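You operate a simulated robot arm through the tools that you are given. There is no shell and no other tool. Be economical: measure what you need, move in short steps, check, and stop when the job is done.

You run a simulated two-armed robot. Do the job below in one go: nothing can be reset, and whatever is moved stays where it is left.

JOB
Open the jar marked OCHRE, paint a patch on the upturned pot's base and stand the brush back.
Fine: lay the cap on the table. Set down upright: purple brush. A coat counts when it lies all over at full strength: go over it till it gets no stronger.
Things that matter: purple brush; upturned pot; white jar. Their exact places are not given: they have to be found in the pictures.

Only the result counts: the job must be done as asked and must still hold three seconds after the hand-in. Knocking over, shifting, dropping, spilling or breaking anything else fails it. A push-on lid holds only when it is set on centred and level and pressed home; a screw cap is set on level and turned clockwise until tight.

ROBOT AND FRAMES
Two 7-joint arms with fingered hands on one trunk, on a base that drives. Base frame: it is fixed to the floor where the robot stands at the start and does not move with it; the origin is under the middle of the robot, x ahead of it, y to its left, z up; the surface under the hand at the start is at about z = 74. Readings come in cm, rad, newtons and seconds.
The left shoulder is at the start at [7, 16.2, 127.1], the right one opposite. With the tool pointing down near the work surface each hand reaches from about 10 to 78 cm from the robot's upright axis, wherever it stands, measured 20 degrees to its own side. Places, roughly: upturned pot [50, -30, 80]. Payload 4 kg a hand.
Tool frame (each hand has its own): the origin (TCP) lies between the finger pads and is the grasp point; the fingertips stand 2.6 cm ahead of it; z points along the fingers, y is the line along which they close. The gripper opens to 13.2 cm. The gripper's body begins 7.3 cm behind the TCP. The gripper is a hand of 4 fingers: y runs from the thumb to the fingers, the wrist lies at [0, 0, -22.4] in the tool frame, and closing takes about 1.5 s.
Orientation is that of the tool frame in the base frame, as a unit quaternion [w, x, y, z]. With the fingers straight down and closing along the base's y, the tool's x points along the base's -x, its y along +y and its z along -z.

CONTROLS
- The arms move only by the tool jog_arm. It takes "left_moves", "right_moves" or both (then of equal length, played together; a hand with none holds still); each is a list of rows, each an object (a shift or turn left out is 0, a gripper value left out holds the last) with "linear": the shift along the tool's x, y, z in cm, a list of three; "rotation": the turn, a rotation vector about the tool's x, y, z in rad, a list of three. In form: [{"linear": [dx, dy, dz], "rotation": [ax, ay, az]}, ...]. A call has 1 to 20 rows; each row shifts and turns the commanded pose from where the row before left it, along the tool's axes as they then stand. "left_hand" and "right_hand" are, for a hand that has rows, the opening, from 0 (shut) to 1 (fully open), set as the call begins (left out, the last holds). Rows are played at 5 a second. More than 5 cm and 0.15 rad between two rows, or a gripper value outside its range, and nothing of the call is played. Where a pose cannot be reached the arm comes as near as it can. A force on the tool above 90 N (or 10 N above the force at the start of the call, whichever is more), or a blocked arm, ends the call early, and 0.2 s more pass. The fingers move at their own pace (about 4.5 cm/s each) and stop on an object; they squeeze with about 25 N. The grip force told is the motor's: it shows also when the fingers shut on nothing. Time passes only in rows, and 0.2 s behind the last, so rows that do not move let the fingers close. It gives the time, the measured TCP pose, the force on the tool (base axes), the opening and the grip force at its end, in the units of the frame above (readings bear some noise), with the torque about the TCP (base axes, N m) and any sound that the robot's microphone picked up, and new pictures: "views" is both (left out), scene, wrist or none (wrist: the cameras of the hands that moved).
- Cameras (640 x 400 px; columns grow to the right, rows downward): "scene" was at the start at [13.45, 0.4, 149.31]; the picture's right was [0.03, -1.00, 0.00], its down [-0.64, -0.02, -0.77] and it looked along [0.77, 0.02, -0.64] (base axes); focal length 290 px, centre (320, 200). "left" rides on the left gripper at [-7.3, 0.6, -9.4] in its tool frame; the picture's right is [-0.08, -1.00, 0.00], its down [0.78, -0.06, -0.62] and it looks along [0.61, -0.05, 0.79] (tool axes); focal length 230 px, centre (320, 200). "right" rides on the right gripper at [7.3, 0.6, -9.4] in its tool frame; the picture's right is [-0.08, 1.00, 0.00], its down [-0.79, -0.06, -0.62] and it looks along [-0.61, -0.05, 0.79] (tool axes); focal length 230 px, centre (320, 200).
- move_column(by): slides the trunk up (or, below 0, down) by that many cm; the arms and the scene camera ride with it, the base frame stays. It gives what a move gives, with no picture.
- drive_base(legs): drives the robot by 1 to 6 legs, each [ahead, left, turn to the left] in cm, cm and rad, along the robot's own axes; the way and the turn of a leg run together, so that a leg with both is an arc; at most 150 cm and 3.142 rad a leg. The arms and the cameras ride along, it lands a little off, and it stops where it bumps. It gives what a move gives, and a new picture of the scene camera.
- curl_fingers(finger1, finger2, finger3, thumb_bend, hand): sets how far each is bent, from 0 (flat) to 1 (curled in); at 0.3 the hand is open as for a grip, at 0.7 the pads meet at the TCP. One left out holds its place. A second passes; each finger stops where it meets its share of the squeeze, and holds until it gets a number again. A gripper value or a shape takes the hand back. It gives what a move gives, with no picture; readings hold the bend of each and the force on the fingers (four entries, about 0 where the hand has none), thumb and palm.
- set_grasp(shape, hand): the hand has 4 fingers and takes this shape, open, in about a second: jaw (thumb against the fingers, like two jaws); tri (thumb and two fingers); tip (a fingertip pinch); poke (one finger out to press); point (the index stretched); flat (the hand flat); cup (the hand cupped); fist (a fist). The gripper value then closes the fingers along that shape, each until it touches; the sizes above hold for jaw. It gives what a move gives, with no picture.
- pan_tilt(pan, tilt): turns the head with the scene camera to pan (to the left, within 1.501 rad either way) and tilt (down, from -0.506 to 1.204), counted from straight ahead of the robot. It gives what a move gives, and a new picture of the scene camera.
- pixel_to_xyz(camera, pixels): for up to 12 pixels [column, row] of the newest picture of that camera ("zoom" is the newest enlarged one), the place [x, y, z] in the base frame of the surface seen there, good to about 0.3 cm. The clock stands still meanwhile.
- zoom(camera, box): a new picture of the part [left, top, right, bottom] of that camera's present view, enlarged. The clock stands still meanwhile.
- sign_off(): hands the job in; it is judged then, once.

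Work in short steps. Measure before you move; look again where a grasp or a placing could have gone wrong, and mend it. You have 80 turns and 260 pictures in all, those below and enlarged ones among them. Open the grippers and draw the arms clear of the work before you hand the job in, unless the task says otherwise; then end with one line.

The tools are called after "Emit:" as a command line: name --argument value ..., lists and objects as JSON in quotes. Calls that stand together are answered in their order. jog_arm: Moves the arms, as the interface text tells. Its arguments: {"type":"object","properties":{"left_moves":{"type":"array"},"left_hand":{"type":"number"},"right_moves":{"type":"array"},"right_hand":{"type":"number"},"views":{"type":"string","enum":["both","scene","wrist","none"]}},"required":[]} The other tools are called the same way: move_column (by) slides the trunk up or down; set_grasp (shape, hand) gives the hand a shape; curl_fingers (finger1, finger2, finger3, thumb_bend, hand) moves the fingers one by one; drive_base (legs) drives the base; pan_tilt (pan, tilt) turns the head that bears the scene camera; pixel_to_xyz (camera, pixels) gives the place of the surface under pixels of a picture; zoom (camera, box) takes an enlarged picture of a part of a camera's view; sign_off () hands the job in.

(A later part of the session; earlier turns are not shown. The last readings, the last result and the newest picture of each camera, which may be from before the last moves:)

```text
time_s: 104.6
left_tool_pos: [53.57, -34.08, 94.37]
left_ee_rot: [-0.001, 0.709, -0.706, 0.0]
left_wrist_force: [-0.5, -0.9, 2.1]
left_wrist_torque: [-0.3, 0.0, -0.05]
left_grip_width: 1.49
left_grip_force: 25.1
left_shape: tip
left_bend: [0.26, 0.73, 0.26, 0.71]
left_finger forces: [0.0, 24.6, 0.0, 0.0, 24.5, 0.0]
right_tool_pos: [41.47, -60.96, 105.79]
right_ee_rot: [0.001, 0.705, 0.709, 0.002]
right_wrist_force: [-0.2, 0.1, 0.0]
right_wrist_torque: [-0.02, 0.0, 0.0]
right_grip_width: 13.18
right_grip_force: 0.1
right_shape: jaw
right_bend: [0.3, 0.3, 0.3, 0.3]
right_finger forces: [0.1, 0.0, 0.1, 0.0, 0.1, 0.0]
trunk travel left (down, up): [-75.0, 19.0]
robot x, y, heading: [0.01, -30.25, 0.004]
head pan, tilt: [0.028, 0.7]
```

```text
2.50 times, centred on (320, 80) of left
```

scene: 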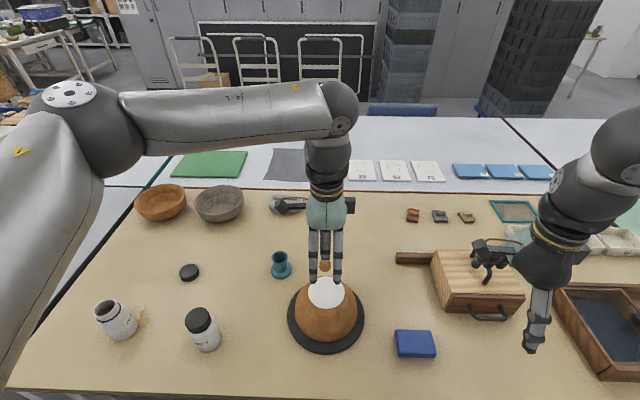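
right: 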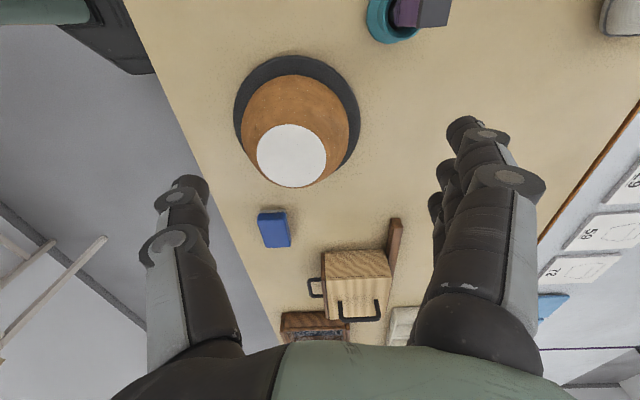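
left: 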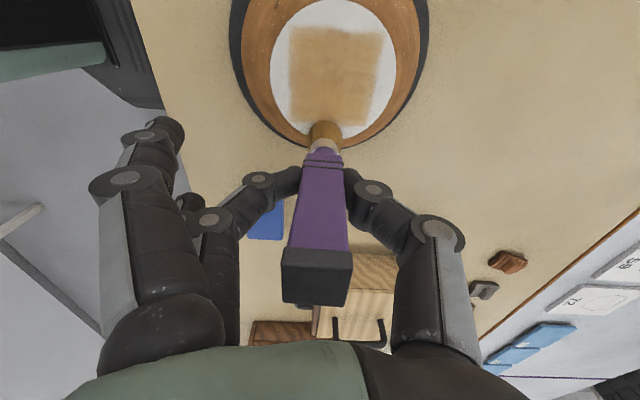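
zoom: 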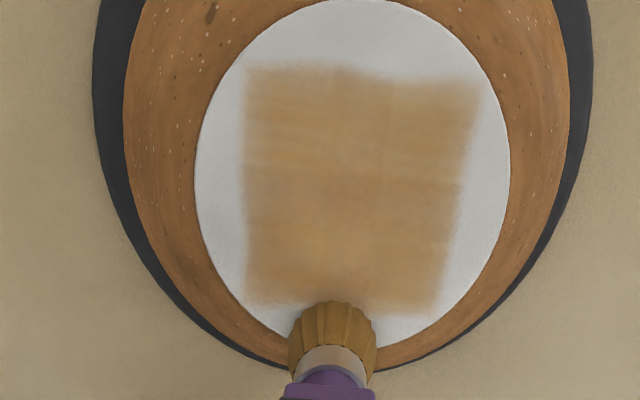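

Stronger, and confined to the square. I'll repeat the loop with a centre stroke.

Emit:
jog_arm --left_moves '[{"linear": [-0.4, -1.05, 0]}, {"linear": [-0.4, -1.05, 0]}, {"linear": [-1, 0, 0]}, {"linear": [-1, 0, 0]}, {"linear": [-1, 0, 0]}, {"linear": [-1, 0, 0]}, {"linear": [-1, 0, 0]}, {"linear": [0, 1.05, 0]}, {"linear": [0, 1.05, 0]}, {"linear": [0, 1.05, 0]}, {"linear": [0, 1.05, 0]}, {"linear": [1, 0, 0]}, {"linear": [1, 0, 0]}, {"linear": [1, 0, 0]}, {"linear": [1, 0, 0]}, {"linear": [1, 0, 0]}, {"linear": [0.4, -1.05, 0]}, {"linear": [0.4, -1.05, 0]}]' --left_hand 0 --views "none"

Emit:
jog_arm --left_moves '[{"linear": [-1, 0, 0]}, {"linear": [-1, 0, 0]}, {"linear": [-1, 0, 0]}, {"linear": [-1, 0, 0]}, {"linear": [-1, 0, 0]}, {"linear": [-1, 0, 0]}, {"linear": [1, 0, 0]}, {"linear": [1, 0, 0]}, {"linear": [1, 0, 0]}, {"linear": [1, 0, 0]}, {"linear": [1, 0, 0]}, {"linear": [1, 0, 0]}]' --left_hand 0 --views "wrist"

Emit:
zoom --camera "left" --box '[224, 0, 416, 160]'

```text
time_s: 108.4
left_tool_pos: [53.58, -34.13, 94.2]
left_ee_rot: [-0.001, 0.709, -0.705, 0.0]
left_wrist_force: [-0.5, -1.5, 4.5]
left_wrist_torque: [-0.33, 0.0, -0.06]
left_grip_width: 1.51
left_grip_force: 24.3
left_shape: tip
left_bend: [0.26, 0.73, 0.26, 0.71]
left_finger forces: [0.0, 24.9, 0.0, 0.0, 24.7, 0.1]
right_tool_pos: [41.48, -60.87, 105.95]
right_ee_rot: [0.0, 0.706, 0.709, 0.002]
right_wrist_force: [0.1, -0.1, 0.1]
right_wrist_torque: [0.0, -0.01, -0.03]
right_grip_width: 13.18
right_grip_force: 0.1
right_shape: jaw
right_bend: [0.3, 0.3, 0.3, 0.3]
right_finger forces: [0.1, 0.0, 0.0, 0.0, 0.0, 0.0]
trunk travel left (down, up): [-75.0, 19.0]
robot x, y, heading: [0.1, -30.36, 0.004]
head pan, tilt: [0.028, 0.7]
```

```text
time_s: 111.0
left_tool_pos: [53.51, -34.22, 94.21]
left_ee_rot: [0.002, 0.709, -0.705, 0.0]
left_wrist_force: [0.1, -0.4, -0.5]
left_wrist_torque: [-0.31, -0.03, -0.03]
left_grip_width: 1.47
left_grip_force: 25.0
left_shape: tip
left_bend: [0.26, 0.72, 0.26, 0.71]
left_finger forces: [0.0, 24.5, 0.0, 0.0, 24.1, 0.1]
right_tool_pos: [41.43, -60.95, 105.84]
right_ee_rot: [-0.001, 0.706, 0.708, 0.002]
right_wrist_force: [-0.3, 0.4, 0.2]
right_wrist_torque: [0.02, 0.04, 0.01]
right_grip_width: 13.22
right_grip_force: 0.1
right_shape: jaw
right_bend: [0.3, 0.3, 0.3, 0.3]
right_finger forces: [0.0, 0.1, 0.1, 0.0, 0.0, 0.0]
trunk travel left (down, up): [-75.0, 19.0]
robot x, y, heading: [-0.12, -30.38, 0.005]
head pan, tilt: [0.028, 0.7]
```

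left: 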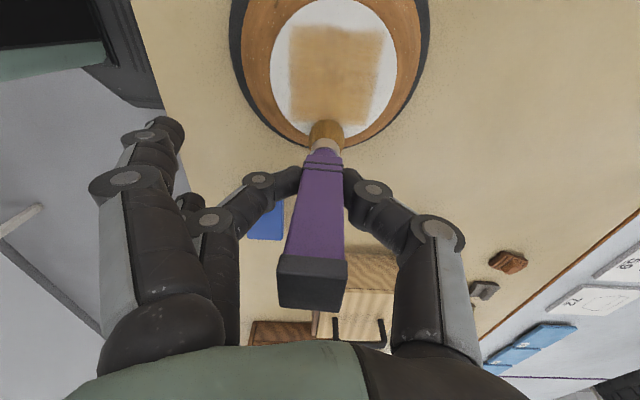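

```text
2.50 times, centred on (320, 80) of left
```

zoom: 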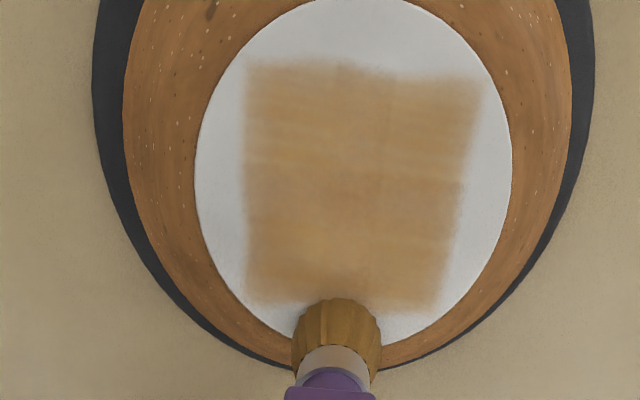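

No change between passes, and the bristles look drier; the tan is paler than the wet paint, so it may just be out of paint. I'll go back for a second dip.

Emit:
jog_arm --left_moves '[{"linear": [0, 0, -4]}, {"linear": [0, 0, -4.3]}, {"linear": [-4.3, 0.45, 0]}, {"linear": [-4.3, 0.45, 0]}, {"linear": [-4.3, 0.45, 0]}, {"linear": [-4.3, 0.45, 0]}, {"linear": [-4.3, 0.45, 0]}, {"linear": [-4.3, 0.45, 0]}, {"linear": [-4.3, 0.45, 0]}, {"linear": [-4.3, 0.45, 0]}, {"linear": [-4.3, 0.45, 0]}, {"linear": [-4.3, 0.45, 0]}, {"linear": [-4.3, 0.45, 0]}, {"linear": [-4.3, 0.45, 0]}, {"linear": [-4.3, 0.45, 0]}, {"linear": [0, 0, 0]}]' --left_hand 0

Emit:
zoom --camera "scene" --box '[256, 250, 384, 330]'

Emit:
pixel_to_xyz --camera "left" --pixels '[[303, 95], [305, 85], [346, 92], [324, 68], [324, 90], [322, 122], [312, 128], [336, 128], [322, 118]]'

```text
time_s: 114.4
left_tool_pos: [47.42, 21.89, 102.29]
left_ee_rot: [-0.001, 0.708, -0.706, 0.001]
left_wrist_force: [0.1, -2.8, -0.3]
left_wrist_torque: [-0.25, 0.01, -0.02]
left_grip_width: 1.5
left_grip_force: 24.9
left_shape: tip
left_bend: [0.26, 0.72, 0.26, 0.71]
left_finger forces: [0.0, 24.5, 0.1, 0.1, 24.1, 0.0]
right_tool_pos: [41.45, -61.02, 105.91]
right_ee_rot: [0.0, 0.706, 0.708, 0.002]
right_wrist_force: [0.5, 0.4, 0.0]
right_wrist_torque: [0.02, 0.01, -0.01]
right_grip_width: 13.19
right_grip_force: 0.0
right_shape: jaw
right_bend: [0.3, 0.3, 0.3, 0.3]
right_finger forces: [0.0, 0.0, 0.1, 0.0, 0.0, 0.1]
trunk travel left (down, up): [-75.0, 19.0]
robot x, y, heading: [0.17, -30.14, 0.001]
head pan, tilt: [0.028, 0.7]
```

scene: 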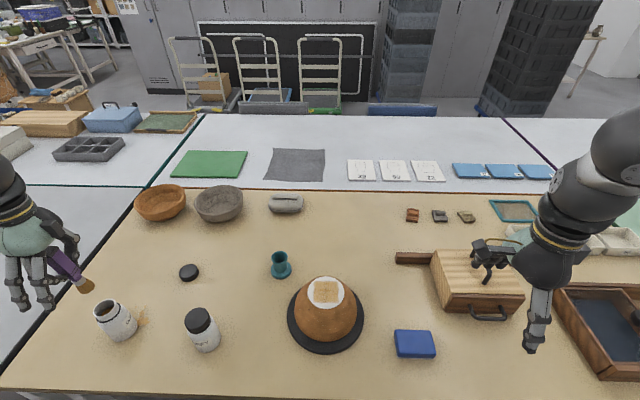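
left: 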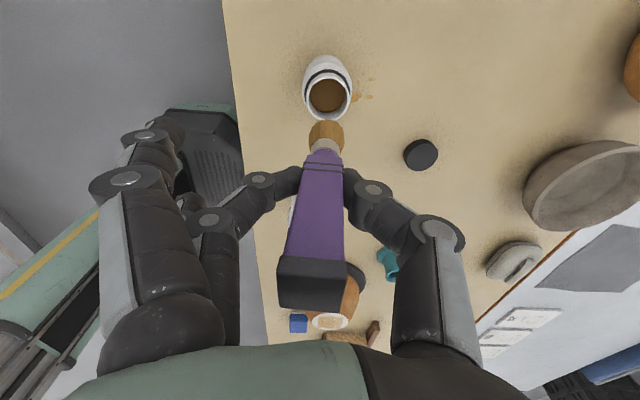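

```text
5.00 times, centred on (320, 290) of scene
```

zoom: 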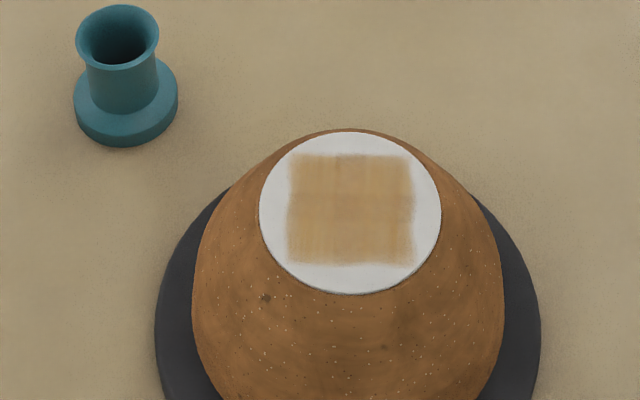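

```text
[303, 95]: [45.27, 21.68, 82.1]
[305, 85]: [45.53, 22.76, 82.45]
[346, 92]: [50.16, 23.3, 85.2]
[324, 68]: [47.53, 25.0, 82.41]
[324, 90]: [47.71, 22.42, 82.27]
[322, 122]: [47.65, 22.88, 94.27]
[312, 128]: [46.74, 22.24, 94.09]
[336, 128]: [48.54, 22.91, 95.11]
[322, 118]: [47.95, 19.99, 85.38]
```

The patch is still translucent in the scene view. Bristles are at (47.65, 21.85); I'll shift +0.4 in x and +0.3 in y and dip.

Emit:
jog_arm --left_moves '[{"linear": [-0.3, -0.4, 3]}, {"linear": [0, 0, 3]}, {"linear": [0, 0, 2]}, {"linear": [0, 0, 1.5]}, {"linear": [0, 0, 1]}, {"linear": [0, 0, 0.6]}, {"linear": [0, 0, 0]}, {"linear": [0, 0, 0]}]' --left_hand 0 --views "wrist"

Emit:
zoom --camera "left" --box '[240, 40, 400, 160]'

Emit:
zoom --camera "scene" --box '[50, 260, 178, 340]'

```text
time_s: 116.2
left_tool_pos: [47.76, 22.04, 91.41]
left_ee_rot: [0.0, 0.709, -0.705, 0.0]
left_wrist_force: [0.4, -2.6, -0.3]
left_wrist_torque: [-0.26, 0.03, -0.05]
left_grip_width: 1.5
left_grip_force: 24.7
left_shape: tip
left_bend: [0.26, 0.72, 0.26, 0.71]
left_finger forces: [0.0, 24.5, 0.0, 0.1, 24.1, 0.0]
right_tool_pos: [41.4, -60.91, 105.9]
right_ee_rot: [0.0, 0.706, 0.709, 0.001]
right_wrist_force: [0.7, -0.3, -0.1]
right_wrist_torque: [-0.01, 0.0, 0.0]
right_grip_width: 13.19
right_grip_force: 0.0
right_shape: jaw
right_bend: [0.3, 0.3, 0.3, 0.3]
right_finger forces: [0.0, 0.0, 0.0, 0.0, 0.0, 0.1]
trunk travel left (down, up): [-75.0, 19.0]
robot x, y, heading: [-0.06, -30.47, 0.007]
head pan, tilt: [0.028, 0.7]
```

left: 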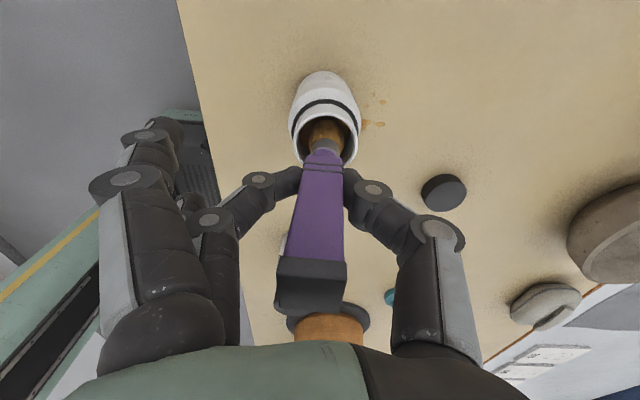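

```text
3.33 times, centred on (320, 100) of left
```

zoom: 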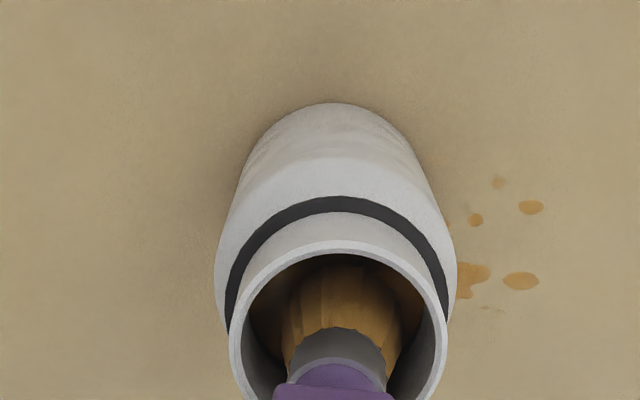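

```text
5.00 times, centred on (114, 300) of scene
```

zoom: 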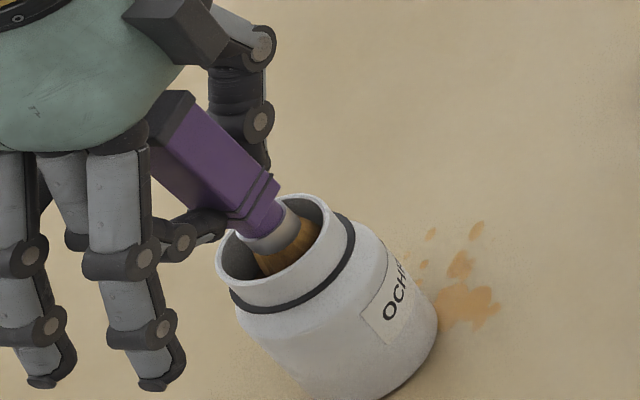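

Well centred with no contact. I'll go 0.8 cm deeper so the bristles soak.

Emit:
jog_arm --left_moves '[{"linear": [0, 0, 0.3]}, {"linear": [0, 0, 0.3]}, {"linear": [0, 0, 0.2]}, {"linear": [0, 0, 0]}, {"linear": [0, 0, 0]}, {"linear": [0, 0, 0]}]' --left_hand 0 --views "wrist"

Emit:
zoom --camera "left" --box '[240, 40, 400, 160]'

```text
time_s: 117.6
left_tool_pos: [47.64, 21.93, 90.81]
left_ee_rot: [-0.001, 0.709, -0.705, 0.0]
left_wrist_force: [1.1, -0.6, 17.8]
left_wrist_torque: [-0.33, -0.04, -0.03]
left_grip_width: 1.63
left_grip_force: 24.6
left_shape: tip
left_bend: [0.26, 0.74, 0.26, 0.71]
left_finger forces: [0.0, 26.5, 0.0, 0.0, 28.1, 0.1]
right_tool_pos: [41.28, -61.01, 105.94]
right_ee_rot: [0.0, 0.706, 0.708, 0.002]
right_wrist_force: [0.3, 0.0, 1.5]
right_wrist_torque: [-0.01, -0.01, 0.0]
right_grip_width: 13.18
right_grip_force: 0.1
right_shape: jaw
right_bend: [0.3, 0.3, 0.3, 0.3]
right_finger forces: [0.1, 0.0, 0.1, 0.0, 0.0, 0.0]
trunk travel left (down, up): [-75.0, 19.0]
robot x, y, heading: [0.01, -30.34, 0.001]
head pan, tilt: [0.028, 0.7]
```

left: 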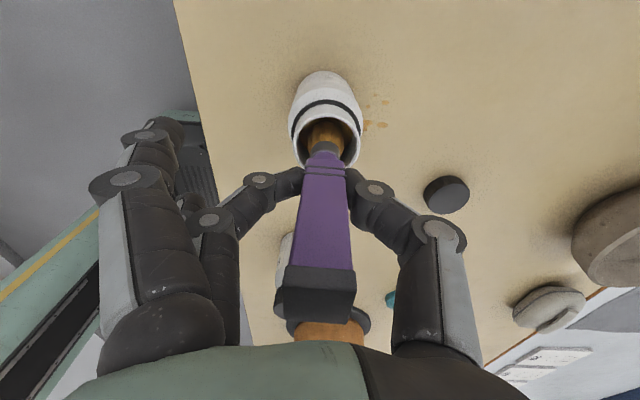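

```text
3.33 times, centred on (320, 100) of left
```

zoom: 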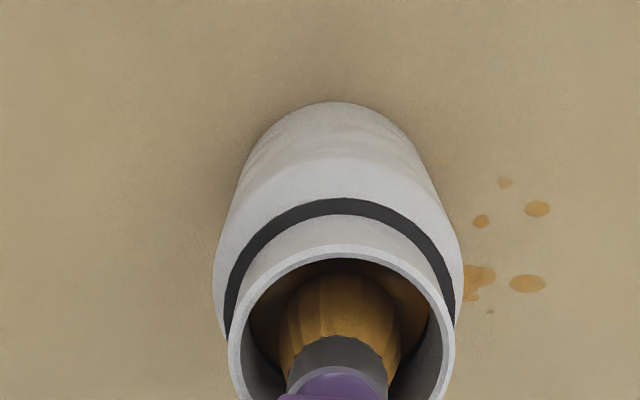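

Contact with the paint at 18 N: loaded. I'll rise and carry it back over the pot, to the loop's start point.

Emit:
jog_arm --left_moves '[{"linear": [0, 0, -1]}, {"linear": [0, 0, -3]}, {"linear": [0, 0, -4]}, {"linear": [0, 0, -3.7]}, {"linear": [4.31, -0.455, 0]}, {"linear": [4.31, -0.455, 0]}, {"linear": [4.31, -0.455, 0]}, {"linear": [4.31, -0.455, 0]}, {"linear": [4.31, -0.455, 0]}, {"linear": [4.31, -0.455, 0]}, {"linear": [4.31, -0.455, 0]}, {"linear": [4.31, -0.455, 0]}, {"linear": [4.31, -0.455, 0]}, {"linear": [4.31, -0.455, 0]}, {"linear": [4.31, -0.455, 0]}, {"linear": [4.31, -0.455, 0]}, {"linear": [4.31, -0.455, 0]}, {"linear": [0, 0, 0]}]' --left_hand 0

Emit:
pixel_to_xyz --camera "left" --pixels '[[324, 120], [324, 125], [313, 128], [336, 128], [320, 200], [316, 285]]'

```text
time_s: 121.4
left_tool_pos: [53.96, -33.82, 102.43]
left_ee_rot: [0.001, 0.709, -0.705, 0.0]
left_wrist_force: [-0.3, -0.4, -1.3]
left_wrist_torque: [-0.3, 0.03, -0.09]
left_grip_width: 1.59
left_grip_force: 25.5
left_shape: tip
left_bend: [0.26, 0.73, 0.26, 0.71]
left_finger forces: [0.0, 23.5, 0.1, 0.1, 23.0, 0.1]
right_tool_pos: [41.49, -60.82, 105.89]
right_ee_rot: [0.001, 0.707, 0.708, 0.002]
right_wrist_force: [-0.8, 0.4, 1.4]
right_wrist_torque: [-0.03, -0.02, -0.01]
right_grip_width: 13.2
right_grip_force: 0.1
right_shape: jaw
right_bend: [0.3, 0.3, 0.3, 0.3]
right_finger forces: [0.0, 0.1, 0.1, 0.0, 0.1, 0.1]
trunk travel left (down, up): [-75.0, 19.0]
robot x, y, heading: [0.2, -30.57, 0.006]
head pan, tilt: [0.028, 0.7]
```

scene: 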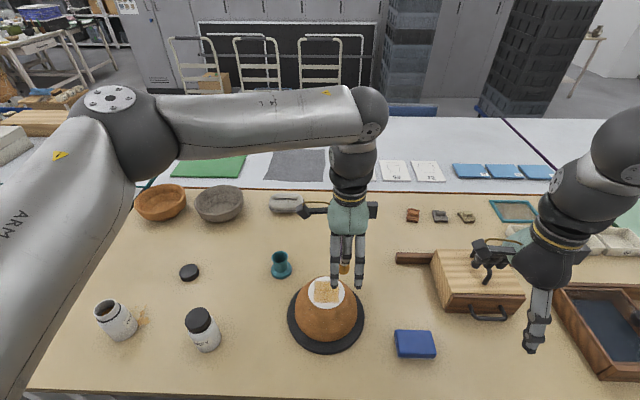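
left: 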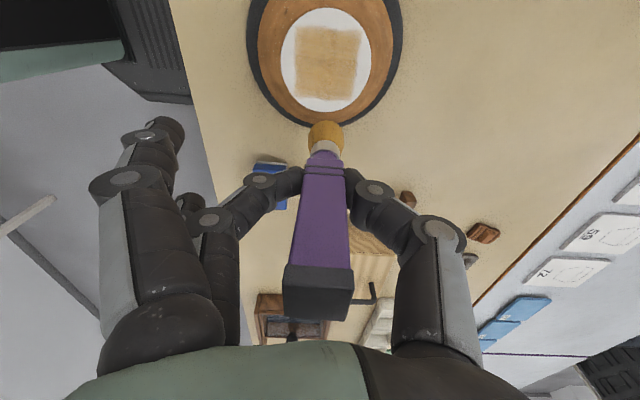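

```text
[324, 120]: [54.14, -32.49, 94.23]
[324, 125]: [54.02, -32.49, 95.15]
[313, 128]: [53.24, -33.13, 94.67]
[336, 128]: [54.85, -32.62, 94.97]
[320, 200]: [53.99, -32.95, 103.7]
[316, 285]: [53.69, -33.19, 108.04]
```

Bristles are bright with fresh paint, centred at (54.05, −33.5). I'll lower to contact at the near edge and do two loops.

Emit:
jog_arm --left_moves '[{"linear": [-0.8, 0, 4]}, {"linear": [0, 0, 3]}, {"linear": [0, 0, 0.8]}, {"linear": [0, 0, 0.4]}, {"linear": [0, 0, 0.2]}, {"linear": [0, 0, 0]}]' --left_hand 0 --views "none"

Emit:
jog_arm --left_moves '[{"linear": [-0.1, -1.05, 0]}, {"linear": [-0.1, -1.05, 0]}, {"linear": [-1, 0, 0]}, {"linear": [-1, 0, 0]}, {"linear": [-1, 0, 0]}, {"linear": [-1, 0, 0]}, {"linear": [-1, 0, 0]}, {"linear": [0, 1.05, 0]}, {"linear": [0, 1.05, 0]}, {"linear": [0, 1.05, 0]}, {"linear": [0, 1.05, 0]}, {"linear": [1, 0, 0]}, {"linear": [1, 0, 0]}, {"linear": [1, 0, 0]}, {"linear": [1, 0, 0]}, {"linear": [1, 0, 0]}, {"linear": [0.1, -1.05, 0]}, {"linear": [0.1, -1.05, 0]}]' --left_hand 0 --views "none"

Emit:
zoom --camera "left" --box '[224, 0, 416, 160]'

```text
time_s: 122.8
left_tool_pos: [53.85, -33.15, 94.04]
left_ee_rot: [0.0, 0.709, -0.705, 0.0]
left_wrist_force: [-0.4, -1.4, -0.3]
left_wrist_torque: [-0.3, 0.0, -0.13]
left_grip_width: 1.6
left_grip_force: 24.7
left_shape: tip
left_bend: [0.26, 0.73, 0.26, 0.71]
left_finger forces: [0.0, 23.6, 0.0, 0.1, 22.9, 0.1]
right_tool_pos: [41.51, -60.96, 105.96]
right_ee_rot: [0.0, 0.706, 0.708, 0.002]
right_wrist_force: [-0.4, -0.2, -0.2]
right_wrist_torque: [-0.02, 0.01, -0.04]
right_grip_width: 13.18
right_grip_force: 0.0
right_shape: jaw
right_bend: [0.3, 0.3, 0.3, 0.3]
right_finger forces: [0.0, 0.1, 0.0, 0.1, 0.1, 0.0]
trunk travel left (down, up): [-75.0, 19.0]
robot x, y, heading: [0.29, -29.92, 0.005]
head pan, tilt: [0.028, 0.7]
```

```text
time_s: 126.6
left_tool_pos: [53.99, -33.35, 93.92]
left_ee_rot: [0.0, 0.709, -0.705, 0.0]
left_wrist_force: [-0.8, -1.1, 1.4]
left_wrist_torque: [-0.32, 0.06, -0.04]
left_grip_width: 1.6
left_grip_force: 25.2
left_shape: tip
left_bend: [0.26, 0.73, 0.26, 0.71]
left_finger forces: [0.0, 23.9, 0.0, 0.0, 23.0, 0.0]
right_tool_pos: [41.4, -60.89, 105.9]
right_ee_rot: [-0.001, 0.706, 0.708, 0.001]
right_wrist_force: [0.4, -0.8, -0.5]
right_wrist_torque: [0.04, -0.02, -0.01]
right_grip_width: 13.2
right_grip_force: 0.1
right_shape: jaw
right_bend: [0.3, 0.3, 0.3, 0.3]
right_finger forces: [0.0, 0.1, 0.0, 0.0, 0.0, 0.0]
trunk travel left (down, up): [-75.0, 19.0]
robot x, y, heading: [0.2, -30.13, 0.002]
head pan, tilt: [0.028, 0.7]
```

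```text
2.50 times, centred on (320, 80) of left
```

zoom: 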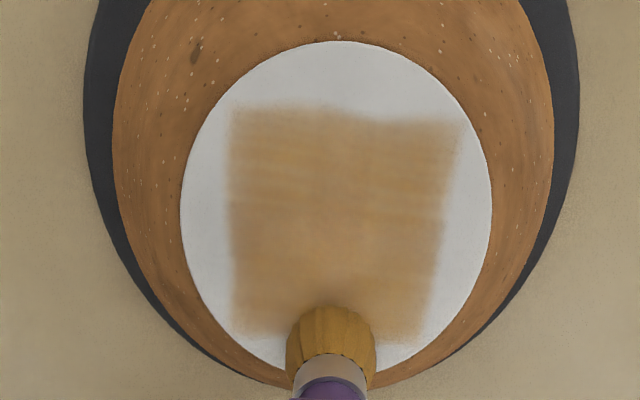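

A little stronger, with light contact. I'll press 0.2 cm more and go over it again, sides and centre.

Emit:
jog_arm --left_moves '[{"linear": [-0.1, -1.05, 0.2]}, {"linear": [-0.1, -1.05, 0]}, {"linear": [-1, 0, 0]}, {"linear": [-1, 0, 0]}, {"linear": [-1, 0, 0]}, {"linear": [-1, 0, 0]}, {"linear": [-1, 0, 0]}, {"linear": [0, 1.05, 0]}, {"linear": [0, 1.05, 0]}, {"linear": [0, 1.05, 0]}, {"linear": [0, 1.05, 0]}, {"linear": [1, 0, 0]}, {"linear": [1, 0, 0]}, {"linear": [1, 0, 0]}, {"linear": [1, 0, 0]}, {"linear": [1, 0, 0]}, {"linear": [0.1, -1.05, 0]}, {"linear": [0.1, -1.05, 0]}]' --left_hand 0 --views "none"

Emit:
jog_arm --left_moves '[{"linear": [-1, 0, 0]}, {"linear": [-1, 0, 0]}, {"linear": [-1, 0, 0]}, {"linear": [-1, 0, 0]}, {"linear": [-1, 0, 0]}, {"linear": [1, 0, 0]}, {"linear": [1, 0, 0]}, {"linear": [1, 0, 0]}, {"linear": [1, 0, 0]}, {"linear": [1, 0, 0]}]' --left_hand 0 --views "wrist"

Emit:
zoom --camera "left" --box '[224, 0, 416, 160]'

```text
time_s: 130.4
left_tool_pos: [54.12, -33.15, 93.64]
left_ee_rot: [0.0, 0.709, -0.705, -0.001]
left_wrist_force: [-0.8, -1.2, -0.1]
left_wrist_torque: [-0.29, 0.02, -0.11]
left_grip_width: 1.62
left_grip_force: 25.2
left_shape: tip
left_bend: [0.26, 0.73, 0.26, 0.71]
left_finger forces: [0.0, 23.7, 0.0, 0.1, 22.8, 0.0]
right_tool_pos: [41.42, -60.83, 105.91]
right_ee_rot: [-0.001, 0.706, 0.709, 0.002]
right_wrist_force: [-0.3, -0.3, 0.0]
right_wrist_torque: [0.03, 0.0, 0.03]
right_grip_width: 13.21
right_grip_force: 0.1
right_shape: jaw
right_bend: [0.3, 0.3, 0.3, 0.3]
right_finger forces: [0.0, 0.0, 0.1, 0.0, 0.0, 0.1]
trunk travel left (down, up): [-75.0, 19.0]
robot x, y, heading: [-0.34, -30.19, 0.003]
head pan, tilt: [0.028, 0.7]
```

```text
time_s: 132.6
left_tool_pos: [54.06, -33.14, 93.69]
left_ee_rot: [0.0, 0.709, -0.705, 0.001]
left_wrist_force: [-1.6, -1.4, 0.4]
left_wrist_torque: [-0.29, -0.02, -0.07]
left_grip_width: 1.62
left_grip_force: 24.9
left_shape: tip
left_bend: [0.26, 0.73, 0.26, 0.71]
left_finger forces: [0.1, 23.8, 0.0, 0.1, 22.8, 0.0]
right_tool_pos: [41.53, -60.92, 105.96]
right_ee_rot: [-0.001, 0.706, 0.708, 0.002]
right_wrist_force: [-0.6, -0.5, -0.2]
right_wrist_torque: [-0.02, 0.0, 0.02]
right_grip_width: 13.19
right_grip_force: 0.1
right_shape: jaw
right_bend: [0.3, 0.3, 0.3, 0.3]
right_finger forces: [0.0, 0.1, 0.0, 0.1, 0.0, 0.0]
trunk travel left (down, up): [-75.0, 19.0]
robot x, y, heading: [-0.02, -29.95, 0.008]
head pan, tilt: [0.028, 0.7]
```

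left: 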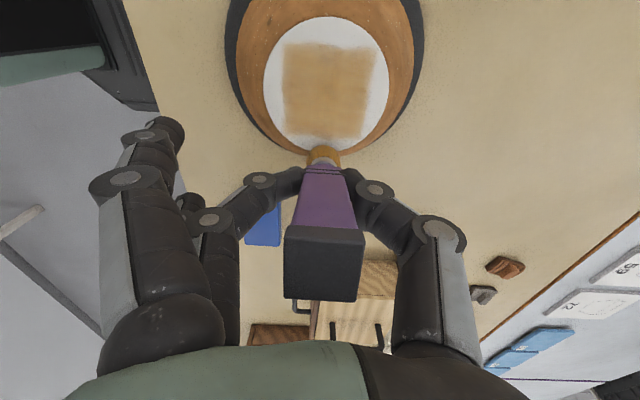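

```text
2.50 times, centred on (320, 80) of left
```

zoom: 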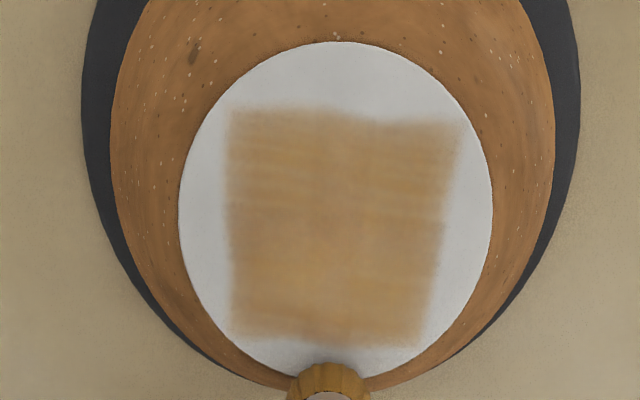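

The brush has pivoted about the pinch axis (tip lagging toward −y). I'll lift, and compare the coat in the scene view with before.

Emit:
jog_arm --left_moves '[{"linear": [0, 0, -3]}, {"linear": [-1.5, 3, -3]}, {"linear": [0, 3, -2]}, {"linear": [0, 0, 0]}]' --left_hand 0

Emit:
zoom --camera "scene" --box '[256, 250, 384, 330]'

Emit:
pixel_to_xyz --camera "left" --pixels '[[324, 155], [324, 150], [313, 155], [336, 155], [324, 170], [325, 190], [325, 220], [325, 240], [325, 285], [290, 270], [360, 270]]'

```text
time_s: 133.6
left_tool_pos: [48.09, -31.79, 101.81]
left_ee_rot: [0.001, 0.71, -0.704, -0.001]
left_wrist_force: [-0.2, -1.2, 1.0]
left_wrist_torque: [-0.36, -0.01, -0.07]
left_grip_width: 1.63
left_grip_force: 24.9
left_shape: tip
left_bend: [0.26, 0.73, 0.26, 0.71]
left_finger forces: [0.0, 23.6, 0.0, 0.0, 22.7, 0.0]
right_tool_pos: [41.49, -60.88, 105.83]
right_ee_rot: [-0.001, 0.705, 0.709, 0.002]
right_wrist_force: [-0.5, 0.1, -0.5]
right_wrist_torque: [0.02, -0.02, 0.03]
right_grip_width: 13.2
right_grip_force: 0.0
right_shape: jaw
right_bend: [0.3, 0.3, 0.3, 0.3]
right_finger forces: [0.0, 0.0, 0.1, 0.0, 0.0, 0.0]
trunk travel left (down, up): [-75.0, 19.0]
robot x, y, heading: [-0.21, -30.1, 0.004]
head pan, tilt: [0.028, 0.7]
```

scene: 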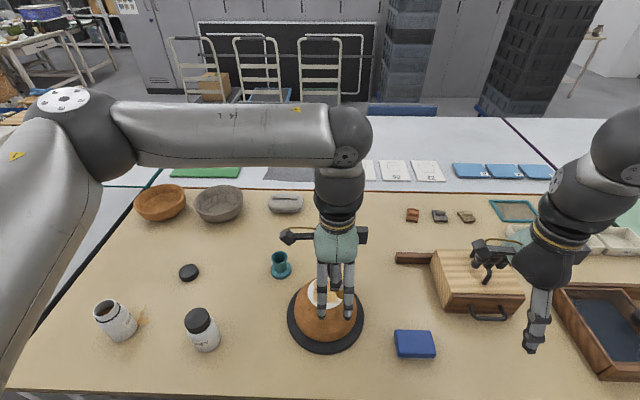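
left: 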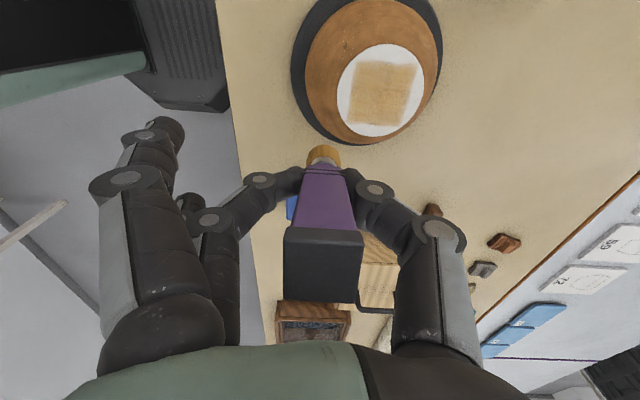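

```text
5.00 times, centred on (320, 290) of scene
```

zoom: 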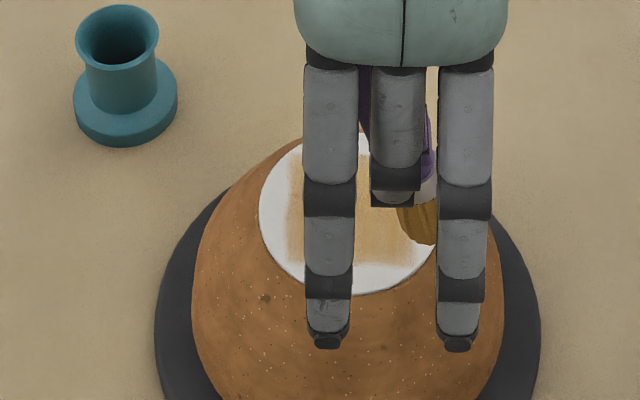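

```text
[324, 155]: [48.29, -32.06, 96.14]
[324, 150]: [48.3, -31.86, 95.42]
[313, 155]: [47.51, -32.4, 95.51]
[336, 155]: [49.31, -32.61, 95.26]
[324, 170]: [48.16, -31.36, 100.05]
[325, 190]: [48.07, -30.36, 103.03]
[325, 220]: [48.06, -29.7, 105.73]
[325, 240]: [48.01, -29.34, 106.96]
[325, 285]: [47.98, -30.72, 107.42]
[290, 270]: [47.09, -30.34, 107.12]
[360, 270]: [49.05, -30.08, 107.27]
```

The brush now leans about 14° (tip toward −y). I'll carry it to the jar and rotate the hand by 0.25 rad about x so the brush is vertical again, for one more dip; later strokes go along x, which the pinch resists.

Emit:
jog_arm --left_moves '[{"linear": [-4.15, 0.01, 0]}, {"linear": [-4.15, 0.01, 0]}, {"linear": [-4.15, 0.01, 0]}, {"linear": [-4.15, 0.01, 0]}, {"linear": [-4.15, 0.01, 0]}, {"linear": [-4.15, 0.01, 0]}, {"linear": [-4.15, 0.01, 0]}, {"linear": [-4.15, 0.01, 0]}, {"linear": [-4.15, 0.01, 0]}, {"linear": [-4.15, 0.01, 0]}, {"linear": [-4.15, 0.01, 0]}, {"linear": [-4.15, 0.01, 0]}, {"linear": [-4.15, 0.01, 0]}, {"rotation": [0, -0.125, 0]}, {"rotation": [0, -0.125, 0]}, {"linear": [0, 0, 0]}]' --left_hand 0

Emit:
zoom --camera "scene" --box '[256, 250, 384, 330]'

Emit:
pixel_to_xyz --camera "left" --pixels '[[324, 150], [324, 155], [313, 157], [336, 157], [324, 175], [325, 200], [325, 220], [324, 120], [324, 135]]'

```text
time_s: 137.0
left_tool_pos: [47.51, 22.41, 101.86]
left_ee_rot: [-0.088, 0.703, -0.7, -0.088]
left_wrist_force: [-0.5, -1.3, -0.6]
left_wrist_torque: [-0.27, 0.03, -0.02]
left_grip_width: 1.61
left_grip_force: 25.1
left_shape: tip
left_bend: [0.26, 0.73, 0.26, 0.71]
left_finger forces: [0.0, 23.7, 0.1, 0.1, 22.7, 0.0]
right_tool_pos: [41.42, -60.86, 106.03]
right_ee_rot: [0.0, 0.706, 0.708, 0.001]
right_wrist_force: [0.5, -0.1, 0.0]
right_wrist_torque: [0.03, 0.01, 0.01]
right_grip_width: 13.18
right_grip_force: 0.0
right_shape: jaw
right_bend: [0.3, 0.3, 0.3, 0.3]
right_finger forces: [0.0, 0.1, 0.1, 0.1, 0.0, 0.0]
trunk travel left (down, up): [-75.0, 19.0]
robot x, y, heading: [0.06, -30.42, 0.006]
head pan, tilt: [0.028, 0.7]
```

scene: 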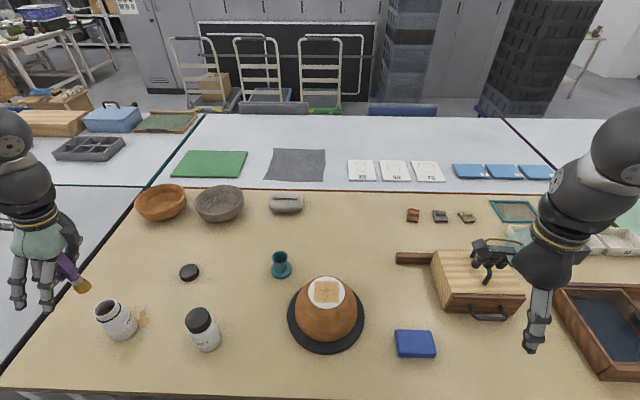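
left: 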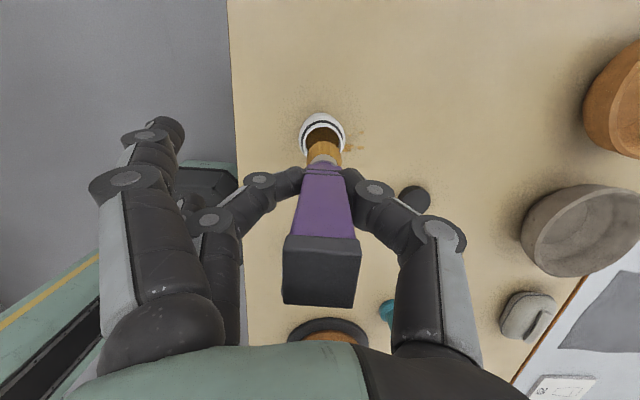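

```text
5.00 times, centred on (320, 290) of scene
```

zoom: 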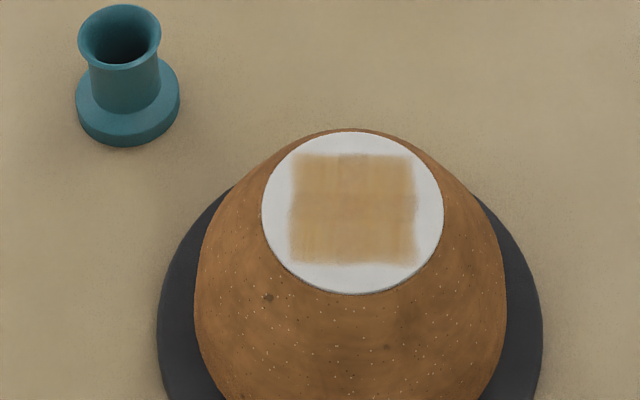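

```text
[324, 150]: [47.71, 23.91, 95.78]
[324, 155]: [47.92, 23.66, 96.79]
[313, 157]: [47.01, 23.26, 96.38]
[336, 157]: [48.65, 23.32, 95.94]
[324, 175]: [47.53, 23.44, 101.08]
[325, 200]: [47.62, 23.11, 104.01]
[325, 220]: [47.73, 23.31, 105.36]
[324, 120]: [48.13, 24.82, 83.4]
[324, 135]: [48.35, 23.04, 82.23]
```

The brush is vertical again, with bristles at (47.85, 22.7). I'll shift to the mouth's centre and dip to the paint surface.

Emit:
jog_arm --left_moves '[{"linear": [0.485, -0.25, -0.124]}, {"linear": [0.988, 0, 3.876]}, {"linear": [0.988, 0, 3.876]}, {"linear": [0.494, 0, 1.938]}, {"linear": [0.136, 0, 0.533]}, {"linear": [0, 0, 0]}]' --left_hand 0 --views "wrist"

Emit:
zoom --camera "scene" --box '[50, 260, 178, 340]'

```text
time_s: 138.4
left_tool_pos: [47.81, 21.73, 91.11]
left_ee_rot: [-0.088, 0.703, -0.7, -0.088]
left_wrist_force: [-0.4, -2.6, -0.2]
left_wrist_torque: [-0.23, 0.07, -0.04]
left_grip_width: 1.57
left_grip_force: 25.0
left_shape: tip
left_bend: [0.26, 0.73, 0.26, 0.71]
left_finger forces: [0.1, 23.7, 0.1, 0.1, 22.6, 0.0]
right_tool_pos: [41.41, -60.9, 105.95]
right_ee_rot: [0.0, 0.706, 0.709, 0.002]
right_wrist_force: [0.4, -0.6, -0.2]
right_wrist_torque: [0.04, 0.01, -0.02]
right_grip_width: 13.19
right_grip_force: 0.0
right_shape: jaw
right_bend: [0.3, 0.3, 0.3, 0.3]
right_finger forces: [0.0, 0.1, 0.1, 0.0, 0.0, 0.1]
trunk travel left (down, up): [-75.0, 19.0]
robot x, y, heading: [0.3, -30.23, 0.0]
head pan, tilt: [0.028, 0.7]
```

left: 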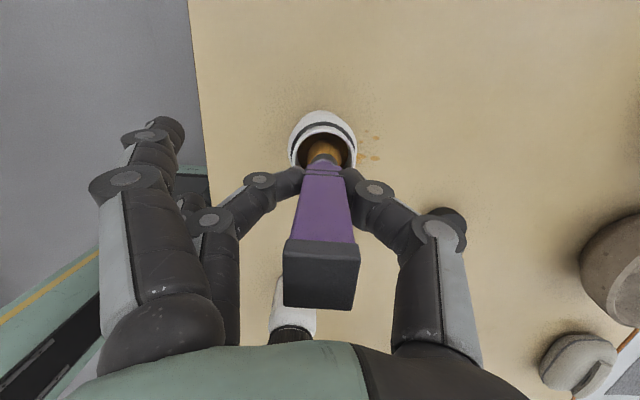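

```text
5.00 times, centred on (114, 300) of scene
```

zoom: 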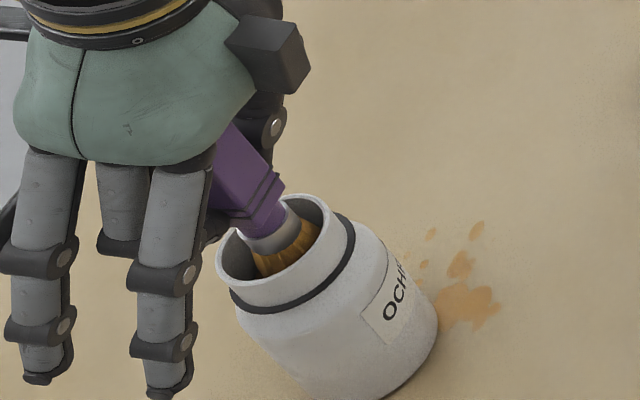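

No contact yet; 0.7 cm further to touch the paint, then up and over to the pot's far-left lane start.

Emit:
jog_arm --left_moves '[{"linear": [0.074, 0, 0.29]}, {"linear": [0.074, 0, 0.29]}, {"linear": [0.025, 0, 0.1]}, {"linear": [0, 0, 0]}, {"linear": [0, 0, 0]}]' --left_hand 0 --views "none"

Emit:
jog_arm --left_moves '[{"linear": [-0.494, 0, -1.938]}, {"linear": [-0.988, 0, -3.876]}, {"linear": [-0.988, 0, -3.876]}, {"linear": [-0.494, 0, -1.938]}, {"linear": [4.03, -0.3375, -1.028]}, {"linear": [4.03, -0.3375, -1.028]}, {"linear": [4.03, -0.3375, -1.028]}, {"linear": [4.03, -0.3375, -1.028]}, {"linear": [4.03, -0.3375, -1.028]}, {"linear": [4.03, -0.3375, -1.028]}, {"linear": [4.03, -0.3375, -1.028]}, {"linear": [4.03, -0.3375, -1.028]}, {"linear": [4.03, -0.3375, -1.028]}, {"linear": [4.03, -0.3375, -1.028]}, {"linear": [4.03, -0.3375, -1.028]}, {"linear": [4.03, -0.3375, -1.028]}, {"linear": [0, 0, 0]}]' --left_hand 0

Emit:
pixel_to_xyz --camera "left" --pixels '[[324, 147], [324, 150], [324, 155], [313, 157], [336, 157], [324, 175], [325, 200], [325, 220]]'

```text
time_s: 139.6
left_tool_pos: [47.84, 21.66, 90.51]
left_ee_rot: [-0.087, 0.704, -0.699, -0.088]
left_wrist_force: [0.2, -2.0, 10.1]
left_wrist_torque: [-0.24, 0.04, -0.05]
left_grip_width: 1.65
left_grip_force: 25.1
left_shape: tip
left_bend: [0.26, 0.73, 0.26, 0.71]
left_finger forces: [0.0, 24.8, 0.0, 0.1, 24.7, 0.0]
right_tool_pos: [41.41, -61.14, 105.85]
right_ee_rot: [0.0, 0.706, 0.708, 0.002]
right_wrist_force: [-0.1, -0.4, -0.8]
right_wrist_torque: [-0.02, 0.04, 0.03]
right_grip_width: 13.2
right_grip_force: 0.0
right_shape: jaw
right_bend: [0.3, 0.3, 0.3, 0.3]
right_finger forces: [0.0, 0.0, 0.0, 0.0, 0.1, 0.0]
trunk travel left (down, up): [-75.0, 19.0]
robot x, y, heading: [0.0, -30.23, 0.004]
head pan, tilt: [0.028, 0.7]
```

```text
time_s: 143.2
left_tool_pos: [52.36, -28.11, 102.51]
left_ee_rot: [-0.087, 0.704, -0.7, -0.087]
left_wrist_force: [0.1, -1.8, 1.1]
left_wrist_torque: [-0.32, 0.03, -0.06]
left_grip_width: 1.61
left_grip_force: 25.0
left_shape: tip
left_bend: [0.26, 0.73, 0.26, 0.71]
left_finger forces: [0.1, 23.6, 0.0, 0.0, 22.6, 0.0]
right_tool_pos: [41.42, -60.85, 106.04]
right_ee_rot: [-0.001, 0.706, 0.708, 0.001]
right_wrist_force: [-0.4, 0.2, 0.1]
right_wrist_torque: [-0.02, -0.01, 0.0]
right_grip_width: 13.19
right_grip_force: 0.1
right_shape: jaw
right_bend: [0.3, 0.3, 0.3, 0.3]
right_finger forces: [0.1, 0.0, 0.0, 0.0, 0.0, 0.0]
trunk travel left (down, up): [-75.0, 19.0]
robot x, y, heading: [0.24, -30.0, 0.003]
head pan, tilt: [0.028, 0.7]
```

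scene: 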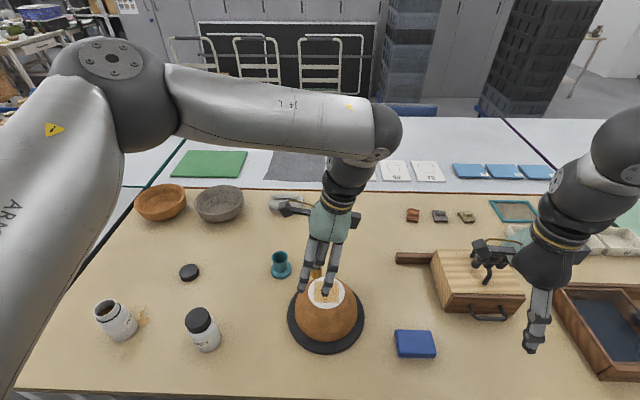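
left: 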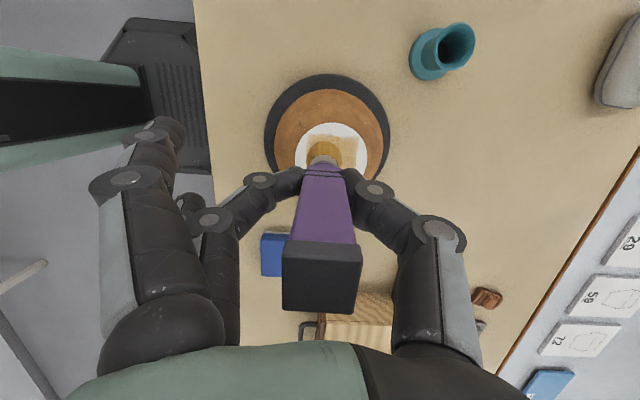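

```text
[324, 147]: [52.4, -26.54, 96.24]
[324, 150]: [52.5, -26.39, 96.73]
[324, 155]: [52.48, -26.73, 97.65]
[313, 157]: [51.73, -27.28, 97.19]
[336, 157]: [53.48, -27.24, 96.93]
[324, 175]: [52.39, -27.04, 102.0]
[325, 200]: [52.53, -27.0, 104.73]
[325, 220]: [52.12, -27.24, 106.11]
```

Freshly loaded, bristles at (52.55, −27.5). I'll lower to contact and paint in lanes along x, there and back.

Emit:
jog_arm --left_moves '[{"linear": [0.988, 0, 3.876]}, {"linear": [0.988, 0, 3.876]}, {"linear": [0.148, 0, 0.58]}, {"linear": [0.074, 0, 0.29]}, {"linear": [0, 0, 0]}]' --left_hand 0 --views "none"

Emit:
jog_arm --left_moves '[{"linear": [0, -1, 0]}, {"linear": [0, -1, 0]}, {"linear": [0, -1, 0]}, {"linear": [0, -1, 0]}, {"linear": [1.017, 0, -0.26]}, {"linear": [1.017, 0, -0.26]}, {"linear": [0, 1, 0]}, {"linear": [0, 1, 0]}, {"linear": [0, 1, 0]}, {"linear": [0, 1, 0]}, {"linear": [1.017, 0, -0.26]}, {"linear": [1.017, 0, -0.26]}, {"linear": [0, -1, 0]}, {"linear": [0, -1, 0]}, {"linear": [0, -1, 0]}, {"linear": [0, -1, 0]}]' --left_hand 0 --views "none"

Emit:
zoom --camera "left" --box '[224, 60, 416, 180]'

```text
time_s: 144.4
left_tool_pos: [52.17, -28.02, 93.64]
left_ee_rot: [-0.087, 0.704, -0.7, -0.088]
left_wrist_force: [-1.0, -3.2, 2.0]
left_wrist_torque: [-0.33, 0.02, -0.08]
left_grip_width: 1.59
left_grip_force: 25.5
left_shape: tip
left_bend: [0.26, 0.73, 0.26, 0.71]
left_finger forces: [0.0, 24.0, 0.1, 0.1, 22.8, 0.1]
right_tool_pos: [41.45, -61.01, 105.89]
right_ee_rot: [-0.001, 0.705, 0.709, 0.002]
right_wrist_force: [0.2, 0.3, -0.3]
right_wrist_torque: [-0.02, -0.02, -0.02]
right_grip_width: 13.19
right_grip_force: 0.0
right_shape: jaw
right_bend: [0.3, 0.3, 0.3, 0.3]
right_finger forces: [0.1, 0.0, 0.1, 0.0, 0.2, 0.1]
trunk travel left (down, up): [-75.0, 19.0]
robot x, y, heading: [-0.12, -30.33, 0.006]
head pan, tilt: [0.028, 0.7]
```

```text
time_s: 147.8
left_tool_pos: [56.27, -32.35, 93.48]
left_ee_rot: [-0.087, 0.703, -0.7, -0.089]
left_wrist_force: [-0.2, -2.1, 1.0]
left_wrist_torque: [-0.3, 0.04, -0.06]
left_grip_width: 1.63
left_grip_force: 25.3
left_shape: tip
left_bend: [0.26, 0.73, 0.26, 0.71]
left_finger forces: [0.0, 23.7, 0.0, 0.1, 22.9, 0.0]
right_tool_pos: [41.56, -60.91, 105.95]
right_ee_rot: [-0.001, 0.706, 0.709, 0.002]
right_wrist_force: [-0.4, -0.4, 0.2]
right_wrist_torque: [0.0, -0.06, -0.01]
right_grip_width: 13.21
right_grip_force: 0.1
right_shape: jaw
right_bend: [0.3, 0.3, 0.3, 0.3]
right_finger forces: [0.0, 0.0, 0.1, 0.0, 0.1, 0.1]
trunk travel left (down, up): [-75.0, 19.0]
robot x, y, heading: [0.35, -30.26, 0.007]
head pan, tilt: [0.028, 0.7]
```

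```text
3.33 times, centred on (320, 120) of left
```

zoom: 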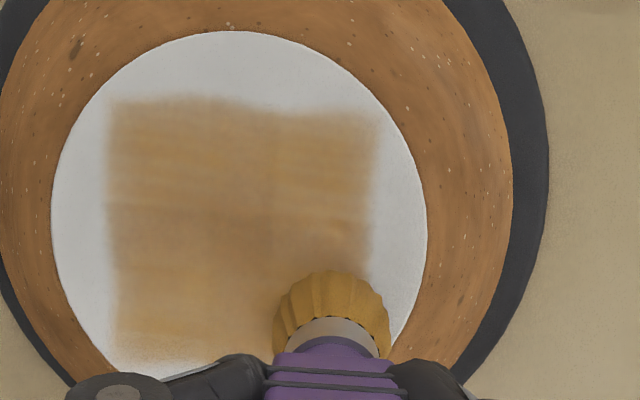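

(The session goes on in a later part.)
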